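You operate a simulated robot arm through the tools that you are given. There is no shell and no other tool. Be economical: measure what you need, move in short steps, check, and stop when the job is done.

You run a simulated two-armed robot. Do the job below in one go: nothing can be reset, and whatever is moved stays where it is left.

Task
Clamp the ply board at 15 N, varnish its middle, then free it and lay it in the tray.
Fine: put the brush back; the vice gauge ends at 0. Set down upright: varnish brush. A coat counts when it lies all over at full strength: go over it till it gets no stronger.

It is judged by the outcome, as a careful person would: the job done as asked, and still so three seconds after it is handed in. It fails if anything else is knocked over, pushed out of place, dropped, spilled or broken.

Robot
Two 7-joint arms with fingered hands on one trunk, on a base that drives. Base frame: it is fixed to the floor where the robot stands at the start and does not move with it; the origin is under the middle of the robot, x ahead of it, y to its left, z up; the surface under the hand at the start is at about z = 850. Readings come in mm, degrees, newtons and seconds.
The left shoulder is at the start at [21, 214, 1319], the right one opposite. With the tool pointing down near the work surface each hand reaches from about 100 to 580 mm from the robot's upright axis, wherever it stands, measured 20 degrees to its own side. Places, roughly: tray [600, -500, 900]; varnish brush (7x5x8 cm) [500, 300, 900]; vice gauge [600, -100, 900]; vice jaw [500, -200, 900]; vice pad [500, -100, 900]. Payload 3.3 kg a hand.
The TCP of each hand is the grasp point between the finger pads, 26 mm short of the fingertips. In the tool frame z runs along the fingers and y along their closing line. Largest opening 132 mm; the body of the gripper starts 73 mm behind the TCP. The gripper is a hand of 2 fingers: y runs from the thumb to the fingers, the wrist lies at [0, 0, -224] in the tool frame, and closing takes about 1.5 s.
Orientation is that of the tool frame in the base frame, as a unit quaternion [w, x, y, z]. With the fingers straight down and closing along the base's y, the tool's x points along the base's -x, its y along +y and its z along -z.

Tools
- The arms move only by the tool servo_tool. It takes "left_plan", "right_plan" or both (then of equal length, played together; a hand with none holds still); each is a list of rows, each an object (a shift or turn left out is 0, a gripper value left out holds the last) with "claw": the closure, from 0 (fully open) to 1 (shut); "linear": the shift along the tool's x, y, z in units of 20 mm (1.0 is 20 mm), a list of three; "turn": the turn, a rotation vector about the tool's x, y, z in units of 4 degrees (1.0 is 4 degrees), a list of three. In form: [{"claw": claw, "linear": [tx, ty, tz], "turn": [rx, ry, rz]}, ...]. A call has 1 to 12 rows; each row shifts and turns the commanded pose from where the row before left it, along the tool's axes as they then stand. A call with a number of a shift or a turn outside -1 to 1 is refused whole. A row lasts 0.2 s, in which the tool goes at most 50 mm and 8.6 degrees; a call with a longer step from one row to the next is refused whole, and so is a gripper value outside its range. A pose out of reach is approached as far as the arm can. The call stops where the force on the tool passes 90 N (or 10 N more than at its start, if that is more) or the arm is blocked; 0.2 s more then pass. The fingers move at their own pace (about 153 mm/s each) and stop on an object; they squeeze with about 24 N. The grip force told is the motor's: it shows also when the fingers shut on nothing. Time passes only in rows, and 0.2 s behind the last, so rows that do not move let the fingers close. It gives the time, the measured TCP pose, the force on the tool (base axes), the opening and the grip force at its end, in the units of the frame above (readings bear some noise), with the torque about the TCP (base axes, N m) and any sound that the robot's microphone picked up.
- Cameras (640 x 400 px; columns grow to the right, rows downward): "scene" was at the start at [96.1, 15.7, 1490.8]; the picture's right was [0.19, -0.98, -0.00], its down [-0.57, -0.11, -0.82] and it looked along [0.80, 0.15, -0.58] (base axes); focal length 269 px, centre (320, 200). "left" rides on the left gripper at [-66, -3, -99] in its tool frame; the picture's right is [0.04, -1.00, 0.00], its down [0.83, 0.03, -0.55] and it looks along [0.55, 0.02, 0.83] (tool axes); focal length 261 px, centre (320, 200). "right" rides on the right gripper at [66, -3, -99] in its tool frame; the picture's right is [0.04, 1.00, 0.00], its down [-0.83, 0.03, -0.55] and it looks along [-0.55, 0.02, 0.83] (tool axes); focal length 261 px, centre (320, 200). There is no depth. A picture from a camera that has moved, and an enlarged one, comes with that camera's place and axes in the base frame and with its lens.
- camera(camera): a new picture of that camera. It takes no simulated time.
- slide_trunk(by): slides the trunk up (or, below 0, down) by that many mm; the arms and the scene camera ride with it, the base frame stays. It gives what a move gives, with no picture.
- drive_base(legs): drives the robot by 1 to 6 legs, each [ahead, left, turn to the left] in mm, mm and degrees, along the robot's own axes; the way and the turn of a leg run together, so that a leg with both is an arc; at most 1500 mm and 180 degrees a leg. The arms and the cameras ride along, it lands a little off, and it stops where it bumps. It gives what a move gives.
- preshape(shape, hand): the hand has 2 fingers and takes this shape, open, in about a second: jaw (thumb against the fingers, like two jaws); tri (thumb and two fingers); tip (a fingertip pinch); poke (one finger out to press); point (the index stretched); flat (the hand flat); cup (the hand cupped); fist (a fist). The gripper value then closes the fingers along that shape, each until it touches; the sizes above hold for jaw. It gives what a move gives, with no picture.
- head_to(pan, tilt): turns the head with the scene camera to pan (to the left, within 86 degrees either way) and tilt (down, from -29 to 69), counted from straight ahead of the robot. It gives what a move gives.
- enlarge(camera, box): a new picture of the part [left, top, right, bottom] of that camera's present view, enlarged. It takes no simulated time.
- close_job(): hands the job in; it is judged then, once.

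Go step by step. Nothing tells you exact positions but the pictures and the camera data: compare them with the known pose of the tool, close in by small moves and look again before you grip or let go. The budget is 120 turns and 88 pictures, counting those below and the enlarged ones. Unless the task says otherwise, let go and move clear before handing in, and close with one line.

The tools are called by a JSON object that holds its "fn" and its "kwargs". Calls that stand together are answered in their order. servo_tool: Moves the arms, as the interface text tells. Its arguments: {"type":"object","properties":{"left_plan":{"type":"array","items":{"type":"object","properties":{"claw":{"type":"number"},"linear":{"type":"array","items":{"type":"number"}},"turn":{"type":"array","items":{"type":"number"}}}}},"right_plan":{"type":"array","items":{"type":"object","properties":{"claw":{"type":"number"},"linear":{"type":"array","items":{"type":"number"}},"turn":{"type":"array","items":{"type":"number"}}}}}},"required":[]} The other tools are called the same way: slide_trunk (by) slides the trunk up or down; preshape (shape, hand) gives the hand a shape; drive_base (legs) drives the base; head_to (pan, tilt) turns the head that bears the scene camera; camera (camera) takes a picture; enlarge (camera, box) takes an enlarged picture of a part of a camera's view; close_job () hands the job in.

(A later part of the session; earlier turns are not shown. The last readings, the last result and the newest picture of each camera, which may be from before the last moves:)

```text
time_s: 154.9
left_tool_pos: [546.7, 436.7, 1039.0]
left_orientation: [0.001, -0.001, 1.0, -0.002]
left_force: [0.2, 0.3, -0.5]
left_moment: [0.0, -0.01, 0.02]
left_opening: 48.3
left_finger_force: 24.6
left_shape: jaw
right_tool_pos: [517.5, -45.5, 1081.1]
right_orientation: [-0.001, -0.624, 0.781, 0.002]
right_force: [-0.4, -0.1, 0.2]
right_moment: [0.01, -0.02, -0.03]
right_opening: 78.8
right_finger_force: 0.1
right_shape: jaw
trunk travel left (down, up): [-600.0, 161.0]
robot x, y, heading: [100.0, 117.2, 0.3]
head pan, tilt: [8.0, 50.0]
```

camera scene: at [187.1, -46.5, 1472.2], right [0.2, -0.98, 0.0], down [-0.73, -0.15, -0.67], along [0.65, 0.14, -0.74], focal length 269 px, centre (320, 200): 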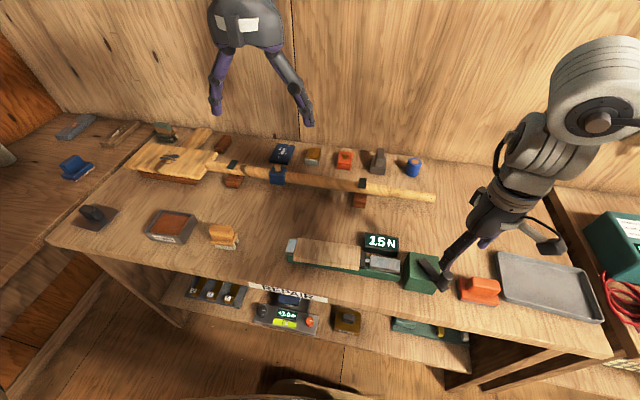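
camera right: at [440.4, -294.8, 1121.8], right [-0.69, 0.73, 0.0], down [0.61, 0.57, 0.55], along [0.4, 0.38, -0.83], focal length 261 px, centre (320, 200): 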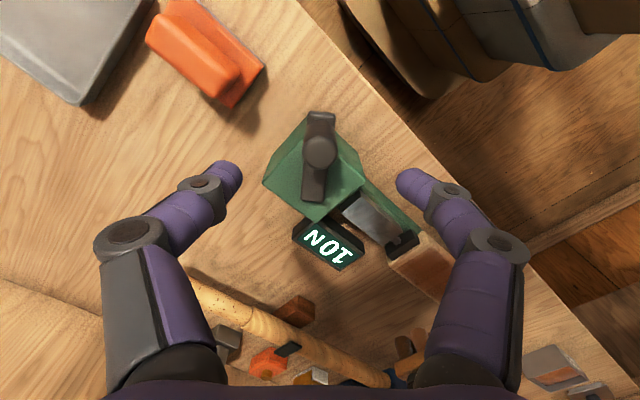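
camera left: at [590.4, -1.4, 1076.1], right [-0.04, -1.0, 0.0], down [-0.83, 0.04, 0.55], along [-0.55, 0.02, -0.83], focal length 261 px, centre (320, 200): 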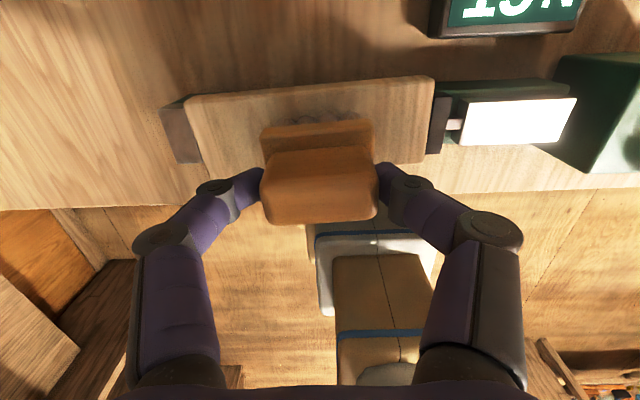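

Over the pan at the same spot as before. Dip, wiggle and lift.

{"fn": "servo_tool", "kwargs": {"left_plan": [{"linear": [0, 0.27, 1]}, {"linear": [0, 0, 1]}, {"linear": [0, 0, 1]}, {"linear": [0, 0, 1]}, {"linear": [0, 0, 0.4]}, {"linear": [0, 0, 0.15]}, {}]}}

{"fn": "servo_tool", "kwargs": {"left_plan": [{"linear": [0.3, 0, 0]}, {"linear": [0.3, 0, 0]}, {"linear": [-0.3, 0.2, 0]}, {"linear": [0, -0.4, 0]}, {"linear": [-0.1, 0.2, 0]}, {}, {"linear": [0, 0, -1]}, {"linear": [0, 0, -1]}, {"linear": [0, 0, -1]}, {"linear": [0, 0, -1]}, {"linear": [0, 0, -0.7]}, {}]}}

{"fn": "camera", "kwargs": {"camera": "scene"}}

```text
time_s: 156.5
left_tool_pos: [545.6, 443.9, 947.8]
left_orientation: [0.001, -0.001, 1.0, 0.0]
left_force: [-0.1, 0.2, -1.7]
left_moment: [0.01, 0.02, -0.03]
left_opening: 48.5
left_finger_force: 23.8
left_shape: jaw
right_tool_pos: [515.0, -45.4, 1081.9]
right_orientation: [0.0, -0.624, 0.782, 0.001]
right_force: [0.9, 0.0, -0.4]
right_moment: [0.01, -0.03, 0.02]
right_opening: 78.9
right_finger_force: 0.1
right_shape: jaw
trunk travel left (down, up): [-600.0, 161.0]
robot x, y, heading: [101.3, 119.0, 0.2]
head pan, tilt: [8.0, 50.0]
```

```text
time_s: 159.1
left_tool_pos: [540.8, 443.4, 1042.4]
left_orientation: [0.002, -0.003, 1.0, -0.001]
left_force: [0.2, -0.1, -0.9]
left_moment: [-0.01, 0.01, 0.03]
left_opening: 48.3
left_finger_force: 24.3
left_shape: jaw
right_tool_pos: [514.9, -44.8, 1081.6]
right_orientation: [0.0, -0.624, 0.781, 0.0]
right_force: [-0.1, -0.5, 0.3]
right_moment: [0.02, 0.01, 0.04]
right_opening: 78.9
right_finger_force: 0.1
right_shape: jaw
trunk travel left (down, up): [-600.0, 161.0]
robot x, y, heading: [100.5, 116.0, 0.2]
head pan, tilt: [8.0, 50.0]
```

```text
20 pictures are left
camera scene: at [186.1, 128.3, 1469.5], right [0.14, -0.99, 0.0], down [-0.76, -0.11, -0.64], along [0.64, 0.09, -0.77], focal length 269 px, centre (320, 200)
```

scene: 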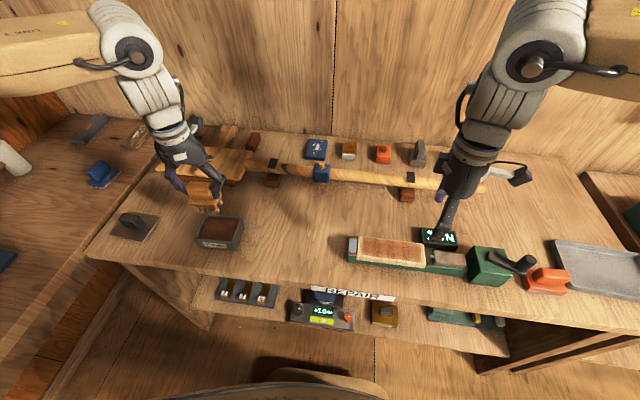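

No contact that time: the brush sits about 3–4 mm higher in the grip now. Dip again lower.

{"fn": "servo_tool", "kwargs": {"left_plan": [{"linear": [-0.25, 0, 1]}, {"linear": [0, 0, 1]}, {"linear": [0, 0, 1]}, {"linear": [0, 0, 1]}, {"linear": [0, 0, 0.6]}, {"linear": [0, 0, 0.25]}, {}]}}

{"fn": "servo_tool", "kwargs": {"left_plan": [{"linear": [0, 0, 0.12]}, {}]}}

```text
time_s: 160.7
left_tool_pos: [546.8, 442.1, 944.8]
left_orientation: [0.002, -0.002, 1.0, -0.001]
left_force: [0.3, 0.8, 6.0]
left_moment: [0.09, -0.01, 0.03]
left_opening: 48.8
left_finger_force: 23.9
left_shape: jaw
right_tool_pos: [515.7, -45.2, 1082.4]
right_orientation: [0.0, -0.623, 0.782, -0.001]
right_force: [-0.7, 0.0, -0.1]
right_moment: [0.02, -0.01, 0.0]
right_opening: 79.0
right_finger_force: 0.1
right_shape: jaw
trunk travel left (down, up): [-600.0, 161.0]
robot x, y, heading: [98.7, 116.2, 0.2]
head pan, tilt: [8.0, 50.0]
```

```text
time_s: 161.3
left_tool_pos: [546.9, 442.6, 944.0]
left_orientation: [0.002, -0.001, 1.0, -0.001]
left_force: [2.6, 1.4, 16.6]
left_moment: [0.05, -0.01, 0.04]
left_opening: 48.6
left_finger_force: 24.5
left_shape: jaw
right_tool_pos: [515.8, -45.1, 1082.3]
right_orientation: [0.001, -0.624, 0.782, 0.0]
right_force: [-0.1, 0.3, 0.1]
right_moment: [0.01, 0.02, 0.01]
right_opening: 78.8
right_finger_force: 0.0
right_shape: jaw
trunk travel left (down, up): [-600.0, 161.0]
robot x, y, heading: [100.2, 116.7, 0.3]
head pan, tilt: [8.0, 50.0]
```

Contact at 16 N. Wiggle, lift, bring the hand back in and drive right to the board.

{"fn": "servo_tool", "kwargs": {"left_plan": [{"linear": [0.3, 0, 0]}, {"linear": [0.3, 0, 0]}, {"linear": [-0.3, 0.2, 0]}, {"linear": [0, -0.4, 0]}, {"linear": [-0.1, 0.2, 0]}, {}, {"linear": [0, 0, -1]}, {"linear": [0, 0, -1]}, {"linear": [0, 0, -1]}, {"linear": [0, 0, -1]}, {"linear": [0, 0, -1]}, {}]}}

{"fn": "servo_tool", "kwargs": {"left_plan": [{"linear": [0, -1, 0]}, {"linear": [0, -1, 0]}, {"linear": [0, -1, 0]}, {"linear": [0, -1, 0]}, {"linear": [0, -1, 0]}, {"linear": [0, -1, 0]}, {"linear": [0, -1, 0]}, {"linear": [0, -1, 0]}, {"linear": [0, -1, 0]}, {"linear": [0, -0.6, 0]}, {}]}}

{"fn": "drive_base", "kwargs": {"legs": [[0, -220, 0]]}}

{"fn": "enlarge", "kwargs": {"camera": "scene", "box": [220, 160, 420, 285]}}

```text
time_s: 163.9
left_tool_pos: [542.6, 443.4, 1042.3]
left_orientation: [0.001, -0.003, 1.0, -0.001]
left_force: [1.2, 0.0, -1.1]
left_moment: [-0.04, 0.02, 0.02]
left_opening: 48.7
left_finger_force: 23.9
left_shape: jaw
right_tool_pos: [515.9, -44.7, 1082.0]
right_orientation: [-0.001, -0.624, 0.781, 0.001]
right_force: [0.2, -0.2, -0.1]
right_moment: [0.0, 0.02, 0.04]
right_opening: 78.8
right_finger_force: 0.0
right_shape: jaw
trunk travel left (down, up): [-600.0, 161.0]
robot x, y, heading: [100.6, 118.9, 0.3]
head pan, tilt: [8.0, 50.0]
```

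```text
time_s: 166.3
left_tool_pos: [542.9, 253.2, 1042.7]
left_orientation: [0.001, -0.002, 1.0, -0.001]
left_force: [-0.4, -0.2, -1.5]
left_moment: [0.0, 0.0, 0.01]
left_opening: 49.0
left_finger_force: 24.0
left_shape: jaw
right_tool_pos: [516.7, -44.9, 1081.2]
right_orientation: [-0.001, -0.624, 0.782, 0.0]
right_force: [0.2, 0.1, -0.6]
right_moment: [-0.01, -0.01, 0.01]
right_opening: 79.0
right_finger_force: 0.1
right_shape: jaw
trunk travel left (down, up): [-600.0, 161.0]
robot x, y, heading: [100.6, 119.6, 0.3]
head pan, tilt: [8.0, 50.0]
```

```text
time_s: 168.0
left_tool_pos: [543.9, 30.8, 1043.7]
left_orientation: [0.001, 0.001, 1.0, 0.0]
left_force: [0.4, 0.9, -1.0]
left_moment: [0.02, 0.03, -0.01]
left_opening: 49.0
left_finger_force: 24.1
left_shape: jaw
right_tool_pos: [516.1, -265.8, 1081.9]
right_orientation: [0.0, -0.623, 0.782, 0.0]
right_force: [0.6, -0.1, -0.6]
right_moment: [0.03, 0.03, 0.02]
right_opening: 78.8
right_finger_force: 0.1
right_shape: jaw
trunk travel left (down, up): [-600.0, 161.0]
robot x, y, heading: [101.0, -99.9, -0.2]
head pan, tilt: [8.0, 50.0]
```

```text
3.20 times, centred on (320, 222) of scene
camera zoom: at [186.6, -92.4, 1469.5], right [0.14, -0.99, 0.0], down [-0.76, -0.11, -0.64], along [0.64, 0.09, -0.77], focal length 861 px, centre (320, 128)
```

zoom: 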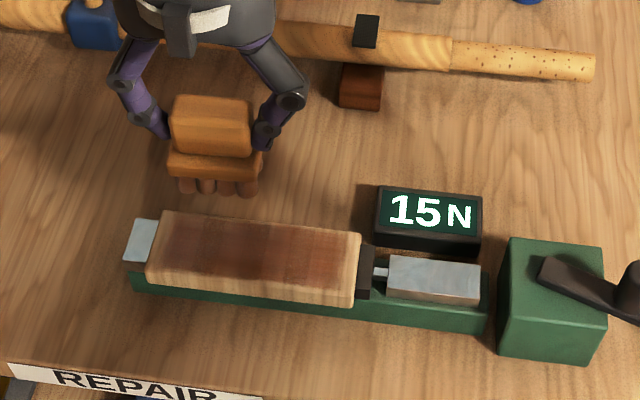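

Reloaded, gauge 15 N; the coat shows clearly with thin bare margins. Another full set of strokes with slightly wider lanes.

{"fn": "servo_tool", "kwargs": {"left_plan": [{"linear": [0, 0, 1]}, {"linear": [0, 0, 1]}, {"linear": [0, 0, 1]}, {"linear": [0, 0, 0.55]}, {"linear": [0, 0, 0.12]}, {}]}}

{"fn": "servo_tool", "kwargs": {"left_plan": [{"linear": [0, 0, 0.07]}, {}]}}

```text
time_s: 169.4
left_tool_pos: [542.1, 31.3, 970.0]
left_orientation: [0.001, 0.001, 1.0, -0.001]
left_force: [-0.8, -1.2, 3.8]
left_moment: [0.07, 0.0, 0.0]
left_opening: 49.0
left_finger_force: 23.7
left_shape: jaw
right_tool_pos: [516.5, -265.1, 1082.2]
right_orientation: [-0.001, -0.622, 0.783, 0.002]
right_force: [0.5, -0.1, 0.4]
right_moment: [0.0, 0.02, 0.02]
right_opening: 79.1
right_finger_force: 0.1
right_shape: jaw
trunk travel left (down, up): [-600.0, 161.0]
robot x, y, heading: [101.1, -106.5, -0.2]
head pan, tilt: [8.0, 50.0]
```

```text
time_s: 170.0
left_tool_pos: [542.5, 31.0, 968.7]
left_orientation: [0.001, 0.002, 1.0, 0.0]
left_force: [0.4, -0.6, 14.3]
left_moment: [0.01, 0.02, -0.02]
left_opening: 49.0
left_finger_force: 24.0
left_shape: jaw
right_tool_pos: [516.1, -266.0, 1082.3]
right_orientation: [0.0, -0.623, 0.783, 0.001]
right_force: [-0.1, 0.0, -0.3]
right_moment: [-0.03, -0.03, -0.01]
right_opening: 78.7
right_finger_force: 0.0
right_shape: jaw
trunk travel left (down, up): [-600.0, 161.0]
robot x, y, heading: [102.1, -100.6, -0.2]
head pan, tilt: [8.0, 50.0]
```

{"fn": "servo_tool", "kwargs": {"left_plan": [{"linear": [-0.15, -0.9, 0]}, {"linear": [0, -0.9, 0]}, {"linear": [0, -0.8, 0]}, {"linear": [0, 0.9, 0]}, {"linear": [0, 0.9, 0]}, {"linear": [0, 0.8, 0]}, {"linear": [0.8, 0, 0]}, {"linear": [0, -0.9, 0]}, {"linear": [0, -0.9, 0]}, {"linear": [0, -0.8, 0]}, {}]}}

{"fn": "servo_tool", "kwargs": {"left_plan": [{"linear": [0, 0.9, 0]}, {"linear": [0, 0.9, 0]}, {"linear": [0, 0.8, 0]}, {"linear": [0.9, 0, 0]}, {"linear": [0, -0.9, 0]}, {"linear": [0, -0.9, 0]}, {"linear": [0, -0.8, 0]}, {"linear": [0, 0.9, 0]}, {"linear": [0, 0.9, 0]}, {"linear": [0, 0.8, 0]}, {}]}}

{"fn": "servo_tool", "kwargs": {"left_plan": [{"linear": [0, -0.9, 0]}, {"linear": [0, -0.9, 0]}, {"linear": [0, -0.8, 0]}, {"linear": [-0.9, 0, 0]}, {"linear": [0, 0.9, 0]}, {"linear": [0, 0.9, 0]}, {"linear": [0, 0.8, 0]}, {"linear": [-0.8, 0, 0]}, {"linear": [0, -0.9, 0]}, {"linear": [0, -0.9, 0]}, {"linear": [0, -0.8, 0]}, {}]}}

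{"fn": "servo_tool", "kwargs": {"left_plan": [{"linear": [0, 0, -1]}, {"linear": [0, 0, -1]}, {"linear": [-0.7, 0, -1]}, {"linear": [-0.7, 0, -0.6]}, {}]}}

{"fn": "enlarge", "kwargs": {"camera": "scene", "box": [220, 160, 420, 285]}}

```text
time_s: 172.4
left_tool_pos: [529.5, -18.9, 968.1]
left_orientation: [0.001, 0.001, 1.0, -0.001]
left_force: [-0.5, 3.7, 9.4]
left_moment: [0.23, 0.03, 0.02]
left_opening: 49.8
left_finger_force: 23.6
left_shape: jaw
right_tool_pos: [515.2, -263.7, 1081.1]
right_orientation: [0.0, -0.622, 0.783, -0.001]
right_force: [0.2, 0.5, -0.3]
right_moment: [-0.01, 0.03, -0.01]
right_opening: 78.9
right_finger_force: 0.0
right_shape: jaw
trunk travel left (down, up): [-600.0, 161.0]
robot x, y, heading: [102.6, -103.4, 0.0]
head pan, tilt: [8.0, 50.0]
```

```text
time_s: 174.8
left_tool_pos: [512.8, 32.0, 969.6]
left_orientation: [0.001, 0.0, 1.0, 0.0]
left_force: [-0.6, -1.9, 7.4]
left_moment: [-0.09, 0.01, 0.0]
left_opening: 48.8
left_finger_force: 24.3
left_shape: jaw
right_tool_pos: [516.2, -266.3, 1080.7]
right_orientation: [0.0, -0.623, 0.782, 0.0]
right_force: [-0.6, -0.4, -0.5]
right_moment: [-0.02, 0.0, 0.0]
right_opening: 79.1
right_finger_force: 0.1
right_shape: jaw
trunk travel left (down, up): [-600.0, 161.0]
robot x, y, heading: [99.3, -98.6, 0.2]
head pan, tilt: [8.0, 50.0]
```

```text
time_s: 177.4
left_tool_pos: [546.5, -21.6, 968.7]
left_orientation: [0.001, 0.001, 1.0, -0.001]
left_force: [1.2, 3.3, 13.5]
left_moment: [0.14, 0.01, -0.02]
left_opening: 49.6
left_finger_force: 23.7
left_shape: jaw
right_tool_pos: [515.1, -264.4, 1082.3]
right_orientation: [0.001, -0.622, 0.783, 0.0]
right_force: [-0.4, 1.0, 0.1]
right_moment: [-0.01, 0.0, 0.03]
right_opening: 78.8
right_finger_force: 0.2
right_shape: jaw
trunk travel left (down, up): [-600.0, 161.0]
robot x, y, heading: [103.4, -101.7, 0.2]
head pan, tilt: [8.0, 50.0]
```

```text
time_s: 178.6
left_tool_pos: [573.7, -19.6, 1040.1]
left_orientation: [0.001, 0.001, 1.0, -0.001]
left_force: [0.2, 0.5, -1.7]
left_moment: [-0.02, 0.01, 0.0]
left_opening: 48.8
left_finger_force: 24.5
left_shape: jaw
right_tool_pos: [515.1, -264.9, 1081.5]
right_orientation: [-0.001, -0.622, 0.783, 0.001]
right_force: [0.1, -0.2, 0.4]
right_moment: [-0.04, 0.0, -0.02]
right_opening: 79.0
right_finger_force: 0.0
right_shape: jaw
trunk travel left (down, up): [-600.0, 161.0]
robot x, y, heading: [100.9, -103.0, 0.1]
head pan, tilt: [8.0, 50.0]
```

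```text
3.20 times, centred on (320, 222) of scene
camera zoom: at [186.7, -90.9, 1469.5], right [0.14, -0.99, 0.0], down [-0.76, -0.11, -0.64], along [0.64, 0.09, -0.77], focal length 861 px, centre (320, 128)
```

zoom: 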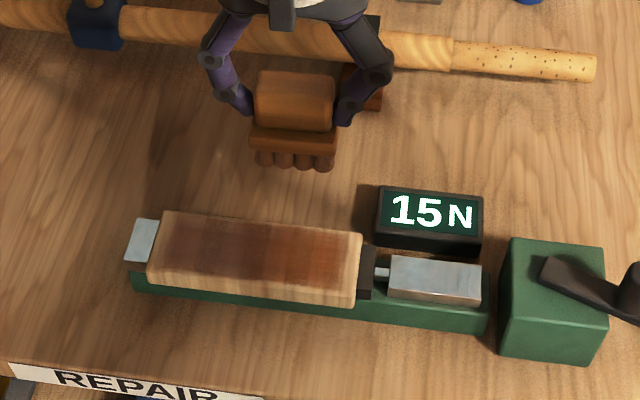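

Bristles still loaded, coat darker. Another set to see whether it strengthens further.

{"fn": "servo_tool", "kwargs": {"left_plan": [{"linear": [0.7, 0, 0]}, {"linear": [0.7, 0, 1]}, {"linear": [0, 0, 1]}, {"linear": [0, 0, 1]}, {"linear": [0, 0, 0.6]}, {"linear": [0, 0.9, 0]}, {"linear": [0, 0.9, 0]}, {"linear": [0, 0.8, 0]}, {"linear": [0, -0.9, 0]}, {"linear": [0, -0.9, 0]}, {"linear": [0, -0.8, 0]}, {}]}}

{"fn": "servo_tool", "kwargs": {"left_plan": [{"linear": [0.6, 0, 0]}, {"linear": [0, 0.9, 0]}, {"linear": [0, 0.9, 0]}, {"linear": [0, 0.8, 0]}, {"linear": [0, -0.9, 0]}, {"linear": [0, -0.9, 0]}, {"linear": [0, -0.8, 0]}, {"linear": [0.6, 0, 0]}, {"linear": [0, 0.9, 0]}, {"linear": [0, 0.9, 0]}, {"linear": [0, 0.8, 0]}, {}]}}

{"fn": "servo_tool", "kwargs": {"left_plan": [{"linear": [0, -0.9, 0]}, {"linear": [0, -0.9, 0]}, {"linear": [0, -0.8, 0]}, {"linear": [0.6, 0, 0]}, {"linear": [0, 0.9, 0]}, {"linear": [0, 0.9, 0]}, {"linear": [0, 0.8, 0]}, {"linear": [0, -0.9, 0]}, {"linear": [0, -0.9, 0]}, {"linear": [0, -0.8, 0]}, {}]}}

{"fn": "servo_tool", "kwargs": {"left_plan": [{"linear": [0, 0.9, 0]}, {"linear": [0, 0.9, 0]}, {"linear": [0, 0.8, 0]}, {"linear": [-0.9, 0, 0]}, {"linear": [0, -0.9, 0]}, {"linear": [0, -0.9, 0]}, {"linear": [0, -0.8, 0]}, {"linear": [-0.8, 0, 0]}, {"linear": [0, 0.9, 0]}, {"linear": [0, 0.9, 0]}, {"linear": [0, 0.8, 0]}, {}]}}

{"fn": "servo_tool", "kwargs": {"left_plan": [{"linear": [0, -0.9, 0]}, {"linear": [0, -0.9, 0]}, {"linear": [0, -0.8, 0]}, {"linear": [0, 0, -1]}, {"linear": [0, 0, -1]}, {"linear": [-0.7, 0, -1]}, {"linear": [-0.7, 0, -0.6]}, {}]}}

{"fn": "enlarge", "kwargs": {"camera": "scene", "box": [220, 160, 420, 285]}}

```text
time_s: 181.2
left_tool_pos: [546.9, -19.7, 969.7]
left_orientation: [0.0, 0.0, 1.0, -0.001]
left_force: [-0.6, 3.4, 12.6]
left_moment: [0.12, 0.0, 0.01]
left_opening: 48.8
left_finger_force: 24.0
left_shape: jaw
right_tool_pos: [514.6, -264.6, 1081.6]
right_orientation: [-0.001, -0.623, 0.782, 0.001]
right_force: [-0.5, -0.1, -0.1]
right_moment: [0.04, 0.01, -0.03]
right_opening: 79.1
right_finger_force: 0.1
right_shape: jaw
trunk travel left (down, up): [-600.0, 161.0]
robot x, y, heading: [100.9, -101.0, -0.0]
head pan, tilt: [8.0, 50.0]
```

```text
time_s: 183.8
left_tool_pos: [522.4, 31.1, 968.6]
left_orientation: [0.001, 0.0, 1.0, 0.0]
left_force: [0.3, -2.1, 6.6]
left_moment: [-0.11, 0.02, -0.03]
left_opening: 49.0
left_finger_force: 24.7
left_shape: jaw
right_tool_pos: [515.1, -266.7, 1081.1]
right_orientation: [-0.001, -0.623, 0.782, 0.0]
right_force: [0.8, -0.6, -0.2]
right_moment: [-0.03, 0.02, 0.0]
right_opening: 78.8
right_finger_force: 0.2
right_shape: jaw
trunk travel left (down, up): [-600.0, 161.0]
robot x, y, heading: [102.0, -100.7, 0.2]
head pan, tilt: [8.0, 50.0]
```

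```text
time_s: 186.2
left_tool_pos: [510.7, -20.3, 967.4]
left_orientation: [0.001, 0.002, 1.0, -0.001]
left_force: [0.6, 2.4, 10.2]
left_moment: [0.06, -0.02, 0.01]
left_opening: 48.9
left_finger_force: 23.6
left_shape: jaw
right_tool_pos: [515.9, -263.6, 1082.1]
right_orientation: [0.0, -0.622, 0.783, 0.0]
right_force: [-0.4, 0.1, 0.2]
right_moment: [0.0, 0.0, -0.03]
right_opening: 78.7
right_finger_force: 0.0
right_shape: jaw
trunk travel left (down, up): [-600.0, 161.0]
robot x, y, heading: [102.3, -99.2, -0.1]
head pan, tilt: [8.0, 50.0]
```

```text
time_s: 188.8
left_tool_pos: [545.4, 31.8, 969.1]
left_orientation: [0.001, 0.001, 1.0, 0.0]
left_force: [-0.8, -0.9, 3.2]
left_moment: [0.0, 0.02, -0.01]
left_opening: 48.4
left_finger_force: 24.4
left_shape: jaw
right_tool_pos: [515.7, -265.6, 1081.4]
right_orientation: [-0.001, -0.623, 0.782, 0.001]
right_force: [-0.4, -0.1, 0.3]
right_moment: [0.01, -0.01, -0.02]
right_opening: 78.8
right_finger_force: 0.2
right_shape: jaw
trunk travel left (down, up): [-600.0, 161.0]
robot x, y, heading: [104.0, -99.4, -0.1]
head pan, tilt: [8.0, 50.0]
```

```text
time_s: 190.6
left_tool_pos: [573.0, -20.3, 1042.8]
left_orientation: [0.0, 0.001, 1.0, -0.001]
left_force: [-0.5, 0.6, 0.1]
left_moment: [-0.01, -0.01, -0.03]
left_opening: 48.5
left_finger_force: 24.4
left_shape: jaw
right_tool_pos: [516.0, -265.0, 1081.0]
right_orientation: [-0.001, -0.622, 0.783, 0.001]
right_force: [0.5, 0.3, 0.5]
right_moment: [0.04, 0.02, 0.0]
right_opening: 78.7
right_finger_force: 0.2
right_shape: jaw
trunk travel left (down, up): [-600.0, 161.0]
robot x, y, heading: [101.6, -101.9, 0.2]
head pan, tilt: [8.0, 50.0]
```

```text
3.20 times, centred on (320, 222) of scene
camera zoom: at [186.6, -90.8, 1469.5], right [0.14, -0.99, 0.0], down [-0.76, -0.11, -0.64], along [0.64, 0.09, -0.77], focal length 861 px, centre (320, 128)
```

zoom: 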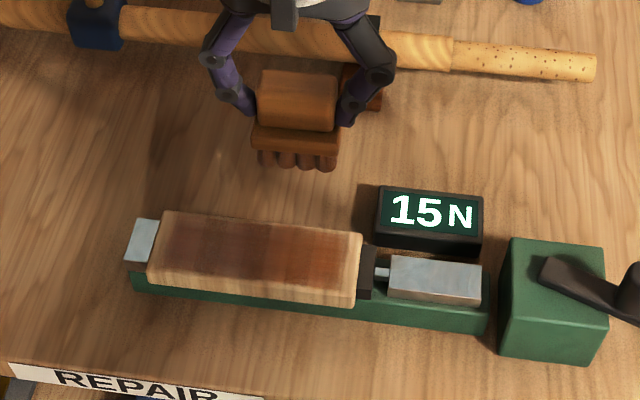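

The coat looks the same as before this set, with the brush still wet, so it is at full strength. Now put the brush back where it stood, (530, 283).

{"fn": "drive_base", "kwargs": {"legs": [[0, 220, 0]]}}

```text
time_s: 192.3
left_tool_pos: [574.0, 203.9, 1041.5]
left_orientation: [0.002, 0.003, 1.0, -0.001]
left_force: [0.3, 0.6, -0.8]
left_moment: [0.0, 0.04, 0.03]
left_opening: 48.5
left_finger_force: 24.2
left_shape: jaw
right_tool_pos: [515.7, -40.8, 1081.6]
right_orientation: [-0.001, -0.621, 0.784, 0.0]
right_force: [-0.5, 0.2, -0.3]
right_moment: [-0.01, 0.0, 0.04]
right_opening: 78.6
right_finger_force: 0.1
right_shape: jaw
trunk travel left (down, up): [-600.0, 161.0]
robot x, y, heading: [103.9, 126.4, -0.2]
head pan, tilt: [8.0, 50.0]
```

{"fn": "servo_tool", "kwargs": {"left_plan": [{"linear": [0.55, 0.98, 0]}, {"linear": [0.55, 0.99, 0]}, {"linear": [0.55, 0.99, 0]}, {"linear": [0.55, 0.99, 0]}, {"linear": [0, 0, 1]}, {"linear": [0, 0, 1]}, {"linear": [0, 0, 1]}, {"linear": [0, 0, 1]}, {"linear": [0, 0, 1]}, {"linear": [0, 0, 0.85]}, {}]}}

{"fn": "servo_tool", "kwargs": {"left_plan": [{"linear": [0, 0, 0.2]}, {}]}}

{"fn": "servo_tool", "kwargs": {"left_plan": [{"linear": [0, 0, 0.1]}, {}]}}

```text
time_s: 194.7
left_tool_pos: [530.0, 283.3, 924.4]
left_orientation: [0.001, 0.003, 1.0, -0.001]
left_force: [-0.5, 1.2, -0.5]
left_moment: [-0.03, 0.01, 0.03]
left_opening: 48.4
left_finger_force: 23.9
left_shape: jaw
right_tool_pos: [516.2, -42.1, 1082.7]
right_orientation: [-0.001, -0.621, 0.784, 0.001]
right_force: [-0.7, 1.0, 0.0]
right_moment: [0.01, -0.01, 0.01]
right_opening: 78.8
right_finger_force: 0.0
right_shape: jaw
trunk travel left (down, up): [-600.0, 161.0]
robot x, y, heading: [100.1, 122.5, -0.1]
head pan, tilt: [8.0, 50.0]
```

```text
time_s: 195.3
left_tool_pos: [530.3, 282.2, 920.0]
left_orientation: [0.002, 0.002, 1.0, -0.001]
left_force: [-0.1, -0.4, -1.0]
left_moment: [0.0, 0.03, -0.03]
left_opening: 48.5
left_finger_force: 24.4
left_shape: jaw
right_tool_pos: [516.0, -41.9, 1081.0]
right_orientation: [-0.001, -0.622, 0.783, 0.001]
right_force: [-0.2, 0.0, 0.0]
right_moment: [-0.01, 0.02, 0.0]
right_opening: 78.9
right_finger_force: 0.0
right_shape: jaw
trunk travel left (down, up): [-600.0, 161.0]
robot x, y, heading: [99.2, 123.6, -0.4]
head pan, tilt: [8.0, 50.0]
```

```text
time_s: 195.9
left_tool_pos: [530.4, 282.5, 917.5]
left_orientation: [0.0, 0.002, 1.0, -0.001]
left_force: [-1.1, -0.2, -0.4]
left_moment: [-0.04, 0.01, -0.03]
left_opening: 48.4
left_finger_force: 24.3
left_shape: jaw
right_tool_pos: [514.9, -40.6, 1082.9]
right_orientation: [0.0, -0.621, 0.783, 0.001]
right_force: [0.1, -0.3, -0.4]
right_moment: [0.02, -0.01, 0.01]
right_opening: 78.8
right_finger_force: 0.1
right_shape: jaw
trunk travel left (down, up): [-600.0, 161.0]
robot x, y, heading: [101.5, 124.4, -0.0]
head pan, tilt: [8.0, 50.0]
```

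{"fn": "servo_tool", "kwargs": {"left_plan": [{"linear": [0, 0, 0.1]}, {}]}}

{"fn": "servo_tool", "kwargs": {"left_plan": [{"linear": [0, 0, 0.08]}, {}]}}

```text
time_s: 196.5
left_tool_pos: [530.5, 282.3, 916.6]
left_orientation: [0.001, 0.002, 1.0, -0.001]
left_force: [0.3, 0.4, -0.7]
left_moment: [0.01, 0.0, 0.01]
left_opening: 48.2
left_finger_force: 23.8
left_shape: jaw
right_tool_pos: [515.8, -41.7, 1083.2]
right_orientation: [-0.001, -0.62, 0.784, 0.001]
right_force: [0.2, 0.8, 0.3]
right_moment: [-0.01, 0.01, 0.01]
right_opening: 78.6
right_finger_force: 0.0
right_shape: jaw
trunk travel left (down, up): [-600.0, 161.0]
robot x, y, heading: [101.5, 124.7, -0.1]
head pan, tilt: [8.0, 50.0]
```

```text
time_s: 197.1
left_tool_pos: [529.2, 282.4, 914.2]
left_orientation: [0.0, 0.002, 1.0, -0.001]
left_force: [0.3, -0.1, 0.5]
left_moment: [0.0, 0.02, 0.01]
left_opening: 48.6
left_finger_force: 24.1
left_shape: jaw
right_tool_pos: [515.4, -41.6, 1081.4]
right_orientation: [0.0, -0.621, 0.784, 0.0]
right_force: [1.0, 0.1, 0.5]
right_moment: [0.01, 0.01, 0.01]
right_opening: 78.9
right_finger_force: 0.1
right_shape: jaw
trunk travel left (down, up): [-600.0, 161.0]
robot x, y, heading: [98.4, 125.0, -0.4]
head pan, tilt: [8.0, 50.0]
```

{"fn": "servo_tool", "kwargs": {"left_plan": [{"linear": [0, 0, 0.07]}, {}]}}

{"fn": "enlarge", "kwargs": {"camera": "scene", "box": [160, 150, 360, 275]}}

```text
time_s: 197.7
left_tool_pos: [530.3, 281.6, 914.3]
left_orientation: [0.001, 0.002, 1.0, -0.001]
left_force: [-0.3, -0.5, 3.8]
left_moment: [0.01, -0.03, -0.04]
left_opening: 48.4
left_finger_force: 23.7
left_shape: jaw
right_tool_pos: [515.6, -41.6, 1082.7]
right_orientation: [0.0, -0.62, 0.784, 0.001]
right_force: [-0.1, 0.5, 0.4]
right_moment: [0.0, 0.03, 0.01]
right_opening: 78.8
right_finger_force: 0.0
right_shape: jaw
trunk travel left (down, up): [-600.0, 161.0]
robot x, y, heading: [104.2, 118.3, -0.1]
head pan, tilt: [8.0, 50.0]
```

```text
3.20 times, centred on (260, 212) of scene
camera zoom: at [186.9, 133.3, 1469.5], right [0.14, -0.99, 0.0], down [-0.76, -0.1, -0.64], along [0.64, 0.09, -0.77], focal length 861 px, centre (512, 160)
```

zoom: 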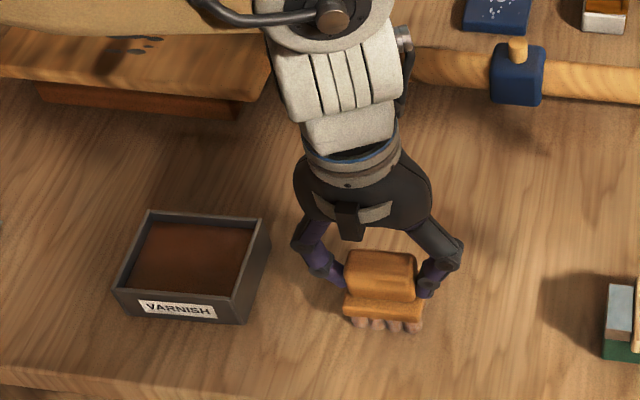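

The brush stands on the bench (light contact). Open and rise.

{"fn": "servo_tool", "kwargs": {"left_plan": [{"claw": 0.35}, {"claw": 0.25}, {}, {"linear": [0, 0, -0.5]}, {"linear": [0, 0, -1]}, {"linear": [0, 0, -1]}, {"linear": [0, 0, -1]}, {"linear": [0, 0, -1]}, {"linear": [0, 0, -1]}, {"linear": [0, 0, -1]}, {"linear": [0, 0, -1]}]}}

{"fn": "enlarge", "kwargs": {"camera": "scene", "box": [160, 150, 360, 275]}}

```text
time_s: 200.1
left_tool_pos: [529.9, 281.9, 1063.4]
left_orientation: [-0.001, 0.004, 1.0, -0.002]
left_force: [-0.8, 0.6, 0.7]
left_moment: [0.04, 0.04, 0.01]
left_opening: 98.8
left_finger_force: 0.0
left_shape: jaw
right_tool_pos: [515.3, -41.7, 1080.8]
right_orientation: [-0.001, -0.621, 0.784, 0.0]
right_force: [0.0, 0.8, 0.6]
right_moment: [-0.03, 0.01, 0.0]
right_opening: 78.7
right_finger_force: 0.2
right_shape: jaw
trunk travel left (down, up): [-600.0, 161.0]
robot x, y, heading: [103.8, 126.0, -0.2]
head pan, tilt: [8.0, 50.0]
```

```text
3.20 times, centred on (260, 212) of scene
camera zoom: at [186.8, 133.3, 1469.5], right [0.14, -0.99, 0.0], down [-0.76, -0.1, -0.64], along [0.64, 0.09, -0.77], focal length 861 px, centre (512, 160)
```

zoom: 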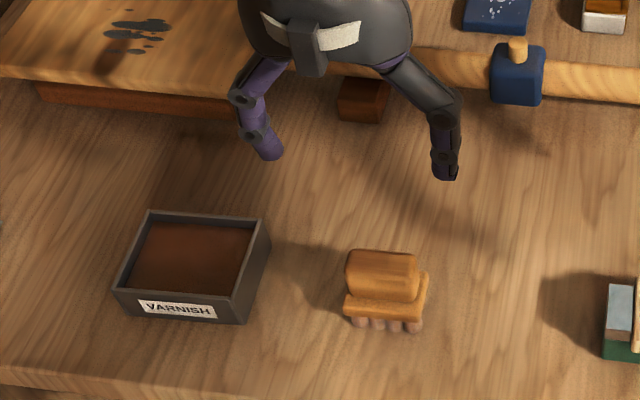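

Brush stands upright in its place. Now raise the left hand out of the way and drive right to loosen the vice.

{"fn": "servo_tool", "kwargs": {"left_plan": [{"linear": [0.5, 0, -1]}, {"linear": [0.5, 0, -1]}, {"linear": [0.5, 0, -1]}, {"linear": [0.5, 0, -1]}, {"linear": [0.5, 1, -1]}, {"linear": [0.5, 1, -1]}, {"linear": [0, 1, 0]}, {"linear": [0, 1, 0]}, {"linear": [0, 1, 0]}]}}

{"fn": "drive_base", "kwargs": {"legs": [[0, -226, 0]]}}

{"fn": "camera", "kwargs": {"camera": "right"}}

```text
time_s: 202.1
left_tool_pos: [470.2, 383.6, 1184.3]
left_orientation: [0.001, 0.003, 1.0, -0.001]
left_force: [0.8, 0.3, -0.3]
left_moment: [-0.01, -0.04, 0.01]
left_opening: 98.5
left_finger_force: 0.1
left_shape: jaw
right_tool_pos: [515.4, -42.2, 1081.1]
right_orientation: [0.0, -0.622, 0.783, 0.0]
right_force: [0.4, 0.4, 0.1]
right_moment: [0.02, 0.01, 0.01]
right_opening: 78.9
right_finger_force: 0.1
right_shape: jaw
trunk travel left (down, up): [-600.0, 161.0]
robot x, y, heading: [100.6, 119.8, -0.1]
head pan, tilt: [8.0, 50.0]
```

```text
time_s: 203.8
left_tool_pos: [469.6, 156.2, 1185.2]
left_orientation: [0.001, 0.004, 1.0, 0.0]
left_force: [0.3, -0.4, 0.2]
left_moment: [0.04, -0.01, 0.0]
left_opening: 98.7
left_finger_force: 0.1
left_shape: jaw
right_tool_pos: [514.8, -269.3, 1081.5]
right_orientation: [-0.001, -0.621, 0.784, 0.0]
right_force: [-0.8, -0.3, -0.3]
right_moment: [0.06, -0.02, -0.03]
right_opening: 78.9
right_finger_force: 0.1
right_shape: jaw
trunk travel left (down, up): [-600.0, 161.0]
robot x, y, heading: [98.7, -101.9, -0.2]
head pan, tilt: [8.0, 50.0]
```

```text
14 pictures are left
camera right: at [502.0, -332.1, 1180.3], right [-0.98, 0.19, 0.0], down [0.16, 0.82, 0.55], along [0.1, 0.54, -0.83], focal length 261 px, centre (320, 200)
```

right: 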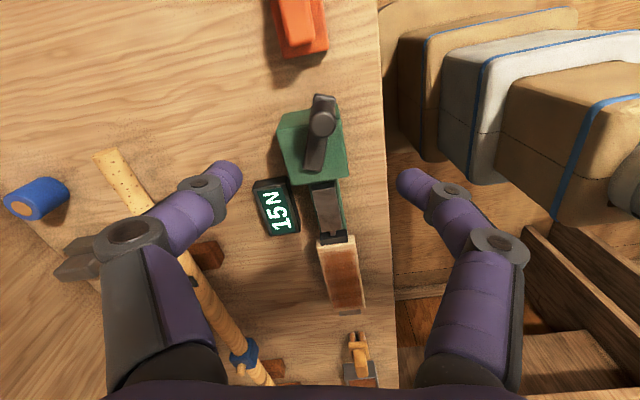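

Coat looks uniform from here and the knob is centred at (512, -268). Lower, grip and loosen clockwise by 160°.

{"fn": "servo_tool", "kwargs": {"right_plan": [{"linear": [0, 0, 1]}, {"linear": [0, 0, 1]}, {"linear": [0, 0, 1]}, {"linear": [0, 0, 1]}, {"linear": [0, 0, 1]}, {"linear": [0, 0, 0.95]}, {"claw": 1}, {}, {}, {}, {}]}}

{"fn": "servo_tool", "kwargs": {"right_plan": [{"linear": [-0.006, 0.174, 0], "turn": [0, 0, 1]}, {"linear": [-0.006, 0.174, 0], "turn": [0, 0, 1]}, {"linear": [-0.006, 0.174, 0], "turn": [0, 0, 1]}, {"linear": [-0.006, 0.174, 0], "turn": [0, 0, 1]}, {"linear": [-0.006, 0.174, 0], "turn": [0, 0, 1]}, {"linear": [-0.006, 0.174, 0], "turn": [0, 0, 1]}, {"linear": [-0.006, 0.174, 0], "turn": [0, 0, 1]}, {"linear": [-0.006, 0.174, 0], "turn": [0, 0, 1]}, {"linear": [-0.006, 0.174, 0], "turn": [0, 0, 1]}, {"linear": [-0.006, 0.174, 0], "turn": [0, 0, 1]}]}}

{"fn": "servo_tool", "kwargs": {"right_plan": [{"linear": [-0.006, 0.174, 0], "turn": [0, 0, 1]}, {"linear": [-0.006, 0.174, 0], "turn": [0, 0, 1]}, {"linear": [-0.006, 0.174, 0], "turn": [0, 0, 1]}, {"linear": [-0.006, 0.174, 0], "turn": [0, 0, 1]}, {"linear": [-0.006, 0.174, 0], "turn": [0, 0, 1]}, {"linear": [-0.006, 0.174, 0], "turn": [0, 0, 1]}, {"linear": [-0.006, 0.174, 0], "turn": [0, 0, 1]}, {"linear": [-0.006, 0.174, 0], "turn": [0, 0, 1]}, {"linear": [-0.006, 0.174, 0], "turn": [0, 0, 1]}, {"linear": [-0.006, 0.174, 0], "turn": [0, 0, 1]}]}}

{"fn": "servo_tool", "kwargs": {"right_plan": [{"linear": [-0.006, 0.174, 0], "turn": [0, 0, 1]}, {"linear": [-0.006, 0.174, 0], "turn": [0, 0, 1]}, {"linear": [-0.006, 0.174, 0], "turn": [0, 0, 1]}, {"linear": [-0.006, 0.174, 0], "turn": [0, 0, 1]}, {"linear": [-0.006, 0.174, 0], "turn": [0, 0, 1]}, {"linear": [-0.006, 0.174, 0], "turn": [0, 0, 1]}, {"linear": [-0.006, 0.174, 0], "turn": [0, 0, 1]}, {"linear": [-0.006, 0.174, 0], "turn": [0, 0, 1]}, {"linear": [-0.006, 0.174, 0], "turn": [0, 0, 1]}, {"linear": [-0.006, 0.174, 0], "turn": [0, 0, 1]}]}}

{"fn": "servo_tool", "kwargs": {"right_plan": [{"linear": [-0.006, 0.174, 0], "turn": [0, 0, 1]}, {"linear": [-0.006, 0.174, 0], "turn": [0, 0, 1]}, {"linear": [-0.006, 0.174, 0], "turn": [0, 0, 1]}, {"linear": [-0.006, 0.174, 0], "turn": [0, 0, 1]}, {"linear": [-0.006, 0.174, 0], "turn": [0, 0, 1]}, {"linear": [-0.006, 0.174, 0], "turn": [0, 0, 1]}, {"linear": [-0.006, 0.174, 0], "turn": [0, 0, 1]}, {"linear": [-0.006, 0.174, 0], "turn": [0, 0, 1]}, {"linear": [-0.006, 0.174, 0], "turn": [0, 0, 1]}, {"linear": [-0.006, 0.174, 0], "turn": [0, 0, 1]}, {}]}}

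```text
time_s: 206.2
left_tool_pos: [470.7, 157.3, 1183.6]
left_orientation: [0.001, 0.004, 1.0, -0.002]
left_force: [-0.5, -0.4, -0.5]
left_moment: [0.04, -0.04, -0.01]
left_opening: 99.1
left_finger_force: 0.1
left_shape: jaw
right_tool_pos: [515.9, -269.1, 961.1]
right_orientation: [0.0, -0.62, 0.784, 0.002]
right_force: [-0.1, -1.4, -4.3]
right_moment: [-0.04, -0.04, 0.01]
right_opening: 17.6
right_finger_force: 23.7
right_shape: jaw
trunk travel left (down, up): [-600.0, 161.0]
robot x, y, heading: [99.5, -100.4, 0.1]
head pan, tilt: [8.0, 50.0]
```

```text
time_s: 208.4
left_tool_pos: [470.5, 157.9, 1184.3]
left_orientation: [0.0, 0.004, 1.0, 0.0]
left_force: [-0.2, -0.7, 0.8]
left_moment: [0.01, -0.01, 0.01]
left_opening: 98.8
left_finger_force: 0.0
left_shape: jaw
right_tool_pos: [486.5, -249.0, 962.8]
right_orientation: [-0.001, -0.314, 0.949, 0.0]
right_force: [6.5, 4.4, -11.2]
right_moment: [0.03, -0.13, 0.07]
right_opening: 17.0
right_finger_force: 24.3
right_shape: jaw
trunk travel left (down, up): [-600.0, 161.0]
robot x, y, heading: [99.5, -105.1, -0.2]
head pan, tilt: [8.0, 50.0]
```

```text
time_s: 210.6
left_tool_pos: [470.5, 155.5, 1183.1]
left_orientation: [0.0, 0.004, 1.0, -0.001]
left_force: [0.3, 1.0, 0.3]
left_moment: [-0.02, -0.02, -0.01]
left_opening: 98.9
left_finger_force: 0.1
left_shape: jaw
right_tool_pos: [476.2, -217.3, 962.7]
right_orientation: [-0.002, 0.03, 1.0, 0.0]
right_force: [7.6, -0.8, -2.2]
right_moment: [-0.07, -0.13, 0.09]
right_opening: 17.2
right_finger_force: 23.8
right_shape: jaw
trunk travel left (down, up): [-600.0, 161.0]
robot x, y, heading: [102.6, -98.0, -0.3]
head pan, tilt: [8.0, 50.0]
```

```text
time_s: 212.8
left_tool_pos: [470.6, 157.8, 1183.9]
left_orientation: [0.0, 0.004, 1.0, -0.001]
left_force: [-0.2, -0.4, -0.6]
left_moment: [0.0, 0.01, -0.01]
left_opening: 98.8
left_finger_force: 0.0
left_shape: jaw
right_tool_pos: [489.7, -184.9, 961.9]
right_orientation: [-0.001, 0.369, 0.929, -0.001]
right_force: [1.7, 1.0, -7.0]
right_moment: [0.01, 0.03, 0.16]
right_opening: 16.9
right_finger_force: 24.2
right_shape: jaw
trunk travel left (down, up): [-600.0, 161.0]
robot x, y, heading: [99.6, -102.9, -0.4]
head pan, tilt: [8.0, 50.0]
```

```text
time_s: 215.2
left_tool_pos: [471.0, 159.0, 1182.7]
left_orientation: [0.001, 0.004, 1.0, -0.001]
left_force: [0.2, -0.1, 0.0]
left_moment: [0.04, -0.01, 0.0]
left_opening: 98.7
left_finger_force: 0.0
left_shape: jaw
right_tool_pos: [519.2, -167.0, 962.6]
right_orientation: [-0.001, 0.665, 0.747, -0.001]
right_force: [1.2, 13.2, -9.5]
right_moment: [0.24, 0.0, 0.21]
right_opening: 16.8
right_finger_force: 24.2
right_shape: jaw
trunk travel left (down, up): [-600.0, 161.0]
robot x, y, heading: [98.6, -103.8, -0.3]
head pan, tilt: [8.0, 50.0]
```

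At θ≈276. Release, raise, swing the wrist back 180°.

{"fn": "servo_tool", "kwargs": {"right_plan": [{"claw": 0.45}, {}, {}, {"linear": [0.1, 0, -1]}, {"linear": [0, 0, -1]}, {"linear": [0, 0, -1]}, {"turn": [0, 0, -1]}, {"turn": [0, 0, -1]}, {"turn": [0, 0, -1]}, {"turn": [0, 0, -1]}, {"turn": [0, 0, -1]}, {"turn": [0, 0, -1]}]}}

{"fn": "servo_tool", "kwargs": {"right_plan": [{"turn": [0, 0, -1]}, {"turn": [0, 0, -1]}, {"turn": [0, 0, -1]}, {"turn": [0, 0, -1]}, {"turn": [0, 0, -1]}, {"turn": [0, 0, -1]}, {"turn": [0, 0, -1]}, {"turn": [0, 0, -1]}, {"turn": [0, 0, -1]}, {"turn": [0, 0, -1]}, {"turn": [0, 0, -1]}, {"turn": [0, 0, -1]}]}}

{"fn": "servo_tool", "kwargs": {"right_plan": [{"turn": [0, 0, -1]}, {"turn": [0, 0, -1]}, {"turn": [0, 0, -1]}, {"turn": [0, 0, -1]}, {"turn": [0, 0, -1]}, {"turn": [0, 0, -1]}, {"turn": [0, 0, -1]}, {"turn": [0, 0, -1]}, {"turn": [0, 0, -1]}, {"turn": [0, 0, -1]}, {"turn": [0, 0, -1]}, {"turn": [0, 0, -1]}]}}

{"fn": "servo_tool", "kwargs": {"right_plan": [{"turn": [0, 0, -1]}, {"turn": [0, 0, -1]}, {"turn": [0, 0, -1]}, {"turn": [0, 0, -1]}, {"turn": [0, 0, -1]}, {"turn": [0, 0, -1]}, {"turn": [0, 0, -1]}, {"turn": [0, 0, -1]}, {"turn": [0, 0, -1]}, {"turn": [0, 0, -1]}, {"turn": [0, 0, -1]}, {"turn": [0, 0, -1]}]}}

{"fn": "servo_tool", "kwargs": {"right_plan": [{"turn": [0, 0, -1]}, {"turn": [0, 0, -1]}, {}]}}

{"fn": "camera", "kwargs": {"camera": "right"}}

```text
time_s: 217.8
left_tool_pos: [470.5, 156.1, 1184.3]
left_orientation: [0.0, 0.003, 1.0, 0.0]
left_force: [-0.9, -0.2, -0.2]
left_moment: [0.0, -0.01, 0.03]
left_opening: 98.7
left_finger_force: 0.0
left_shape: jaw
right_tool_pos: [519.1, -166.5, 1022.8]
right_orientation: [-0.002, 0.494, 0.869, 0.0]
right_force: [0.0, 0.2, -0.9]
right_moment: [0.01, -0.01, 0.0]
right_opening: 72.0
right_finger_force: 0.0
right_shape: jaw
trunk travel left (down, up): [-600.0, 161.0]
robot x, y, heading: [96.6, -101.4, -0.5]
head pan, tilt: [8.0, 50.0]
```

```text
time_s: 220.4
left_tool_pos: [469.9, 157.4, 1184.0]
left_orientation: [0.0, 0.003, 1.0, -0.001]
left_force: [-0.2, 0.0, 0.5]
left_moment: [-0.03, 0.0, -0.02]
left_opening: 98.7
left_finger_force: 0.0
left_shape: jaw
right_tool_pos: [519.5, -167.9, 1022.8]
right_orientation: [-0.001, 0.098, 0.995, 0.0]
right_force: [0.5, -0.2, 0.2]
right_moment: [-0.02, 0.01, 0.0]
right_opening: 72.1
right_finger_force: 0.0
right_shape: jaw
trunk travel left (down, up): [-600.0, 161.0]
robot x, y, heading: [97.4, -103.7, -0.1]
head pan, tilt: [8.0, 50.0]
```

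```text
time_s: 223.0
left_tool_pos: [470.3, 156.4, 1184.6]
left_orientation: [0.001, 0.004, 1.0, 0.0]
left_force: [-0.5, 0.0, -0.6]
left_moment: [0.01, -0.04, 0.02]
left_opening: 98.7
left_finger_force: 0.1
left_shape: jaw
right_tool_pos: [519.1, -166.7, 1022.5]
right_orientation: [0.001, -0.316, 0.949, 0.0]
right_force: [0.3, -0.9, -0.1]
right_moment: [0.02, -0.01, 0.01]
right_opening: 72.5
right_finger_force: 0.0
right_shape: jaw
trunk travel left (down, up): [-600.0, 161.0]
robot x, y, heading: [100.3, -100.8, -0.4]
head pan, tilt: [8.0, 50.0]
```

```text
time_s: 225.6
left_tool_pos: [469.1, 157.1, 1183.9]
left_orientation: [0.001, 0.004, 1.0, -0.001]
left_force: [0.1, 0.1, 0.0]
left_moment: [0.0, -0.02, 0.0]
left_opening: 98.8
left_finger_force: 0.0
left_shape: jaw
right_tool_pos: [518.7, -168.0, 1022.8]
right_orientation: [0.0, -0.674, 0.738, 0.001]
right_force: [-1.6, -0.2, 0.0]
right_moment: [0.02, 0.02, -0.01]
right_opening: 71.9
right_finger_force: 0.1
right_shape: jaw
trunk travel left (down, up): [-600.0, 161.0]
robot x, y, heading: [99.8, -101.2, -0.3]
head pan, tilt: [8.0, 50.0]
```

```text
time_s: 226.4
left_tool_pos: [470.0, 157.7, 1184.3]
left_orientation: [0.001, 0.003, 1.0, -0.001]
left_force: [-0.3, 0.0, -0.8]
left_moment: [0.01, -0.05, 0.01]
left_opening: 98.6
left_finger_force: 0.0
left_shape: jaw
right_tool_pos: [518.9, -167.9, 1023.4]
right_orientation: [0.0, 0.724, -0.69, 0.0]
right_force: [0.5, 0.4, -0.2]
right_moment: [0.04, 0.01, -0.01]
right_opening: 72.1
right_finger_force: 0.0
right_shape: jaw
trunk travel left (down, up): [-600.0, 161.0]
robot x, y, heading: [98.2, -101.3, -0.1]
head pan, tilt: [8.0, 50.0]
```

```text
13 pictures are left
camera right: at [525.3, -231.6, 1121.6], right [-1.0, -0.09, 0.0], down [-0.07, 0.83, 0.55], along [-0.05, 0.55, -0.83], focal length 261 px, centre (320, 200)
```

right: 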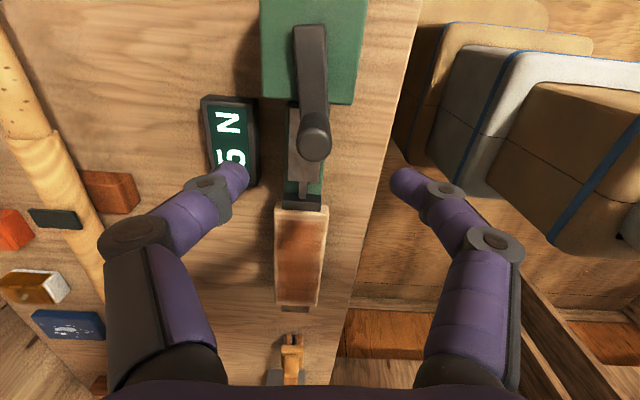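

Knob is at (522, -171): small shift, grip, and loosen another 176°.

{"fn": "servo_tool", "kwargs": {"right_plan": [{"linear": [0.15, -0.15, 1]}, {"linear": [0, 0, 1]}, {"linear": [0, 0, 1]}, {"linear": [0, 0, 0.05], "claw": 1}, {}, {}, {}, {}]}}

{"fn": "servo_tool", "kwargs": {"right_plan": [{"linear": [0.006, -0.174, 0], "turn": [0, 0, 1]}, {"linear": [0.006, -0.174, 0], "turn": [0, 0, 1]}, {"linear": [0.006, -0.174, 0], "turn": [0, 0, 1]}, {"linear": [0.006, -0.174, 0], "turn": [0, 0, 1]}, {"linear": [0.006, -0.174, 0], "turn": [0, 0, 1]}, {"linear": [0.006, -0.174, 0], "turn": [0, 0, 1]}, {"linear": [0.006, -0.174, 0], "turn": [0, 0, 1]}, {"linear": [0.006, -0.174, 0], "turn": [0, 0, 1]}, {"linear": [0.006, -0.174, 0], "turn": [0, 0, 1]}, {"linear": [0.006, -0.174, 0], "turn": [0, 0, 1]}, {"linear": [0.006, -0.174, 0], "turn": [0, 0, 1]}]}}

{"fn": "servo_tool", "kwargs": {"right_plan": [{"linear": [0.006, -0.174, 0], "turn": [0, 0, 1]}, {"linear": [0.006, -0.174, 0], "turn": [0, 0, 1]}, {"linear": [0.006, -0.174, 0], "turn": [0, 0, 1]}, {"linear": [0.006, -0.174, 0], "turn": [0, 0, 1]}, {"linear": [0.006, -0.174, 0], "turn": [0, 0, 1]}, {"linear": [0.006, -0.174, 0], "turn": [0, 0, 1]}, {"linear": [0.006, -0.174, 0], "turn": [0, 0, 1]}, {"linear": [0.006, -0.174, 0], "turn": [0, 0, 1]}, {"linear": [0.006, -0.174, 0], "turn": [0, 0, 1]}, {"linear": [0.006, -0.174, 0], "turn": [0, 0, 1]}, {"linear": [0.006, -0.174, 0], "turn": [0, 0, 1]}]}}

{"fn": "servo_tool", "kwargs": {"right_plan": [{"linear": [0.006, -0.174, 0], "turn": [0, 0, 1]}, {"linear": [0.006, -0.174, 0], "turn": [0, 0, 1]}, {"linear": [0.006, -0.174, 0], "turn": [0, 0, 1]}, {"linear": [0.006, -0.174, 0], "turn": [0, 0, 1]}, {"linear": [0.006, -0.174, 0], "turn": [0, 0, 1]}, {"linear": [0.006, -0.174, 0], "turn": [0, 0, 1]}, {"linear": [0.006, -0.174, 0], "turn": [0, 0, 1]}, {"linear": [0.006, -0.174, 0], "turn": [0, 0, 1]}, {"linear": [0.006, -0.174, 0], "turn": [0, 0, 1]}, {"linear": [0.006, -0.174, 0], "turn": [0, 0, 1]}, {"linear": [0.006, -0.174, 0], "turn": [0, 0, 1]}]}}

{"fn": "servo_tool", "kwargs": {"right_plan": [{"linear": [0.006, -0.174, 0], "turn": [0, 0, 1]}, {"linear": [0.006, -0.174, 0], "turn": [0, 0, 1]}, {"linear": [0.006, -0.174, 0], "turn": [0, 0, 1]}, {"linear": [0.006, -0.174, 0], "turn": [0, 0, 1]}, {"linear": [0.006, -0.174, 0], "turn": [0, 0, 1]}, {"linear": [0.006, -0.174, 0], "turn": [0, 0, 1]}, {"linear": [0.006, -0.174, 0], "turn": [0, 0, 1]}, {"linear": [0.006, -0.174, 0], "turn": [0, 0, 1]}, {"linear": [0.006, -0.174, 0], "turn": [0, 0, 1]}, {"linear": [0.006, -0.174, 0], "turn": [0, 0, 1]}, {"linear": [0.006, -0.174, 0], "turn": [0, 0, 1]}, {}]}}

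{"fn": "enlarge", "kwargs": {"camera": "scene", "box": [220, 180, 420, 305]}}

```text
time_s: 228.2
left_tool_pos: [470.1, 157.5, 1184.0]
left_orientation: [0.001, 0.004, 1.0, -0.001]
left_force: [0.7, 0.0, -0.2]
left_moment: [-0.01, 0.03, 0.0]
left_opening: 98.9
left_finger_force: 0.1
left_shape: jaw
right_tool_pos: [522.9, -170.7, 960.7]
right_orientation: [0.001, 0.724, -0.69, -0.001]
right_force: [1.9, -1.0, -3.8]
right_moment: [-0.02, -0.04, 0.02]
right_opening: 18.0
right_finger_force: 24.3
right_shape: jaw
trunk travel left (down, up): [-600.0, 161.0]
robot x, y, heading: [99.4, -100.9, -0.5]
head pan, tilt: [8.0, 50.0]
```

```text
time_s: 230.6
left_tool_pos: [471.0, 159.3, 1183.9]
left_orientation: [0.0, 0.004, 1.0, -0.001]
left_force: [-0.3, -0.5, 0.0]
left_moment: [0.01, 0.0, 0.0]
left_opening: 98.8
left_finger_force: 0.0
left_shape: jaw
right_tool_pos: [559.8, -181.4, 960.4]
right_orientation: [-0.001, -0.412, 0.911, 0.001]
right_force: [5.7, 9.9, -7.5]
right_moment: [0.18, -0.09, -0.01]
right_opening: 17.7
right_finger_force: 24.0
right_shape: jaw
trunk travel left (down, up): [-600.0, 161.0]
robot x, y, heading: [102.1, -104.3, -0.1]
head pan, tilt: [8.0, 50.0]
```

```text
time_s: 233.0
left_tool_pos: [473.6, 158.0, 1183.3]
left_orientation: [-0.001, 0.003, 1.0, -0.001]
left_force: [0.4, 0.4, -0.1]
left_moment: [-0.01, 0.01, -0.01]
left_opening: 98.8
left_finger_force: 0.0
left_shape: jaw
right_tool_pos: [576.3, -215.8, 961.7]
right_orientation: [0.0, -0.04, 0.999, 0.0]
right_force: [15.5, 5.5, -5.2]
right_moment: [0.13, -0.26, -0.11]
right_opening: 17.1
right_finger_force: 24.1
right_shape: jaw
trunk travel left (down, up): [-600.0, 161.0]
robot x, y, heading: [101.6, -101.5, -0.6]
head pan, tilt: [8.0, 50.0]
```

```text
time_s: 235.4
left_tool_pos: [470.4, 157.3, 1183.2]
left_orientation: [0.0, 0.003, 1.0, 0.0]
left_force: [-0.9, 0.2, 0.4]
left_moment: [-0.02, -0.03, 0.0]
left_opening: 98.9
left_finger_force: 0.0
left_shape: jaw
right_tool_pos: [564.1, -251.3, 961.9]
right_orientation: [-0.001, 0.337, 0.942, 0.0]
right_force: [5.9, 3.4, -0.5]
right_moment: [0.09, -0.2, -0.23]
right_opening: 17.0
right_finger_force: 23.7
right_shape: jaw
trunk travel left (down, up): [-600.0, 161.0]
robot x, y, heading: [100.7, -102.4, -0.8]
head pan, tilt: [8.0, 50.0]
```

```text
time_s: 238.0
left_tool_pos: [470.0, 159.1, 1183.3]
left_orientation: [0.0, 0.003, 1.0, -0.001]
left_force: [0.1, 0.0, -0.2]
left_moment: [0.01, 0.06, 0.02]
left_opening: 98.9
left_finger_force: 0.1
left_shape: jaw
right_tool_pos: [532.8, -268.1, 961.1]
right_orientation: [-0.001, 0.664, 0.747, 0.0]
right_force: [4.2, 17.0, -2.4]
right_moment: [0.32, -0.16, -0.15]
right_opening: 16.9
right_finger_force: 24.2
right_shape: jaw
trunk travel left (down, up): [-600.0, 161.0]
robot x, y, heading: [97.8, -100.2, -0.3]
head pan, tilt: [8.0, 50.0]
```

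```text
3.20 times, centred on (320, 242) of scene
camera zoom: at [186.9, -89.7, 1469.5], right [0.13, -0.99, 0.0], down [-0.76, -0.1, -0.64], along [0.64, 0.09, -0.77], focal length 861 px, centre (320, 64)
```

zoom: 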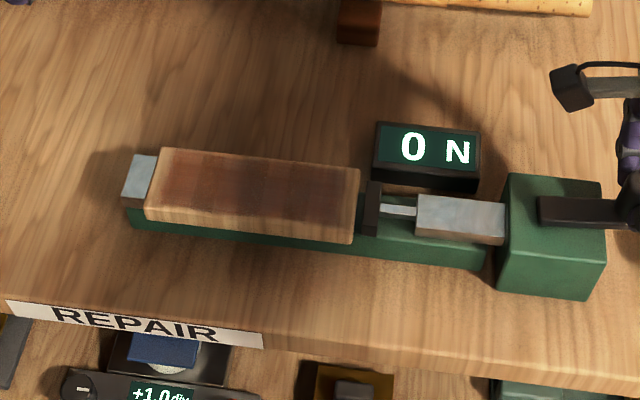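

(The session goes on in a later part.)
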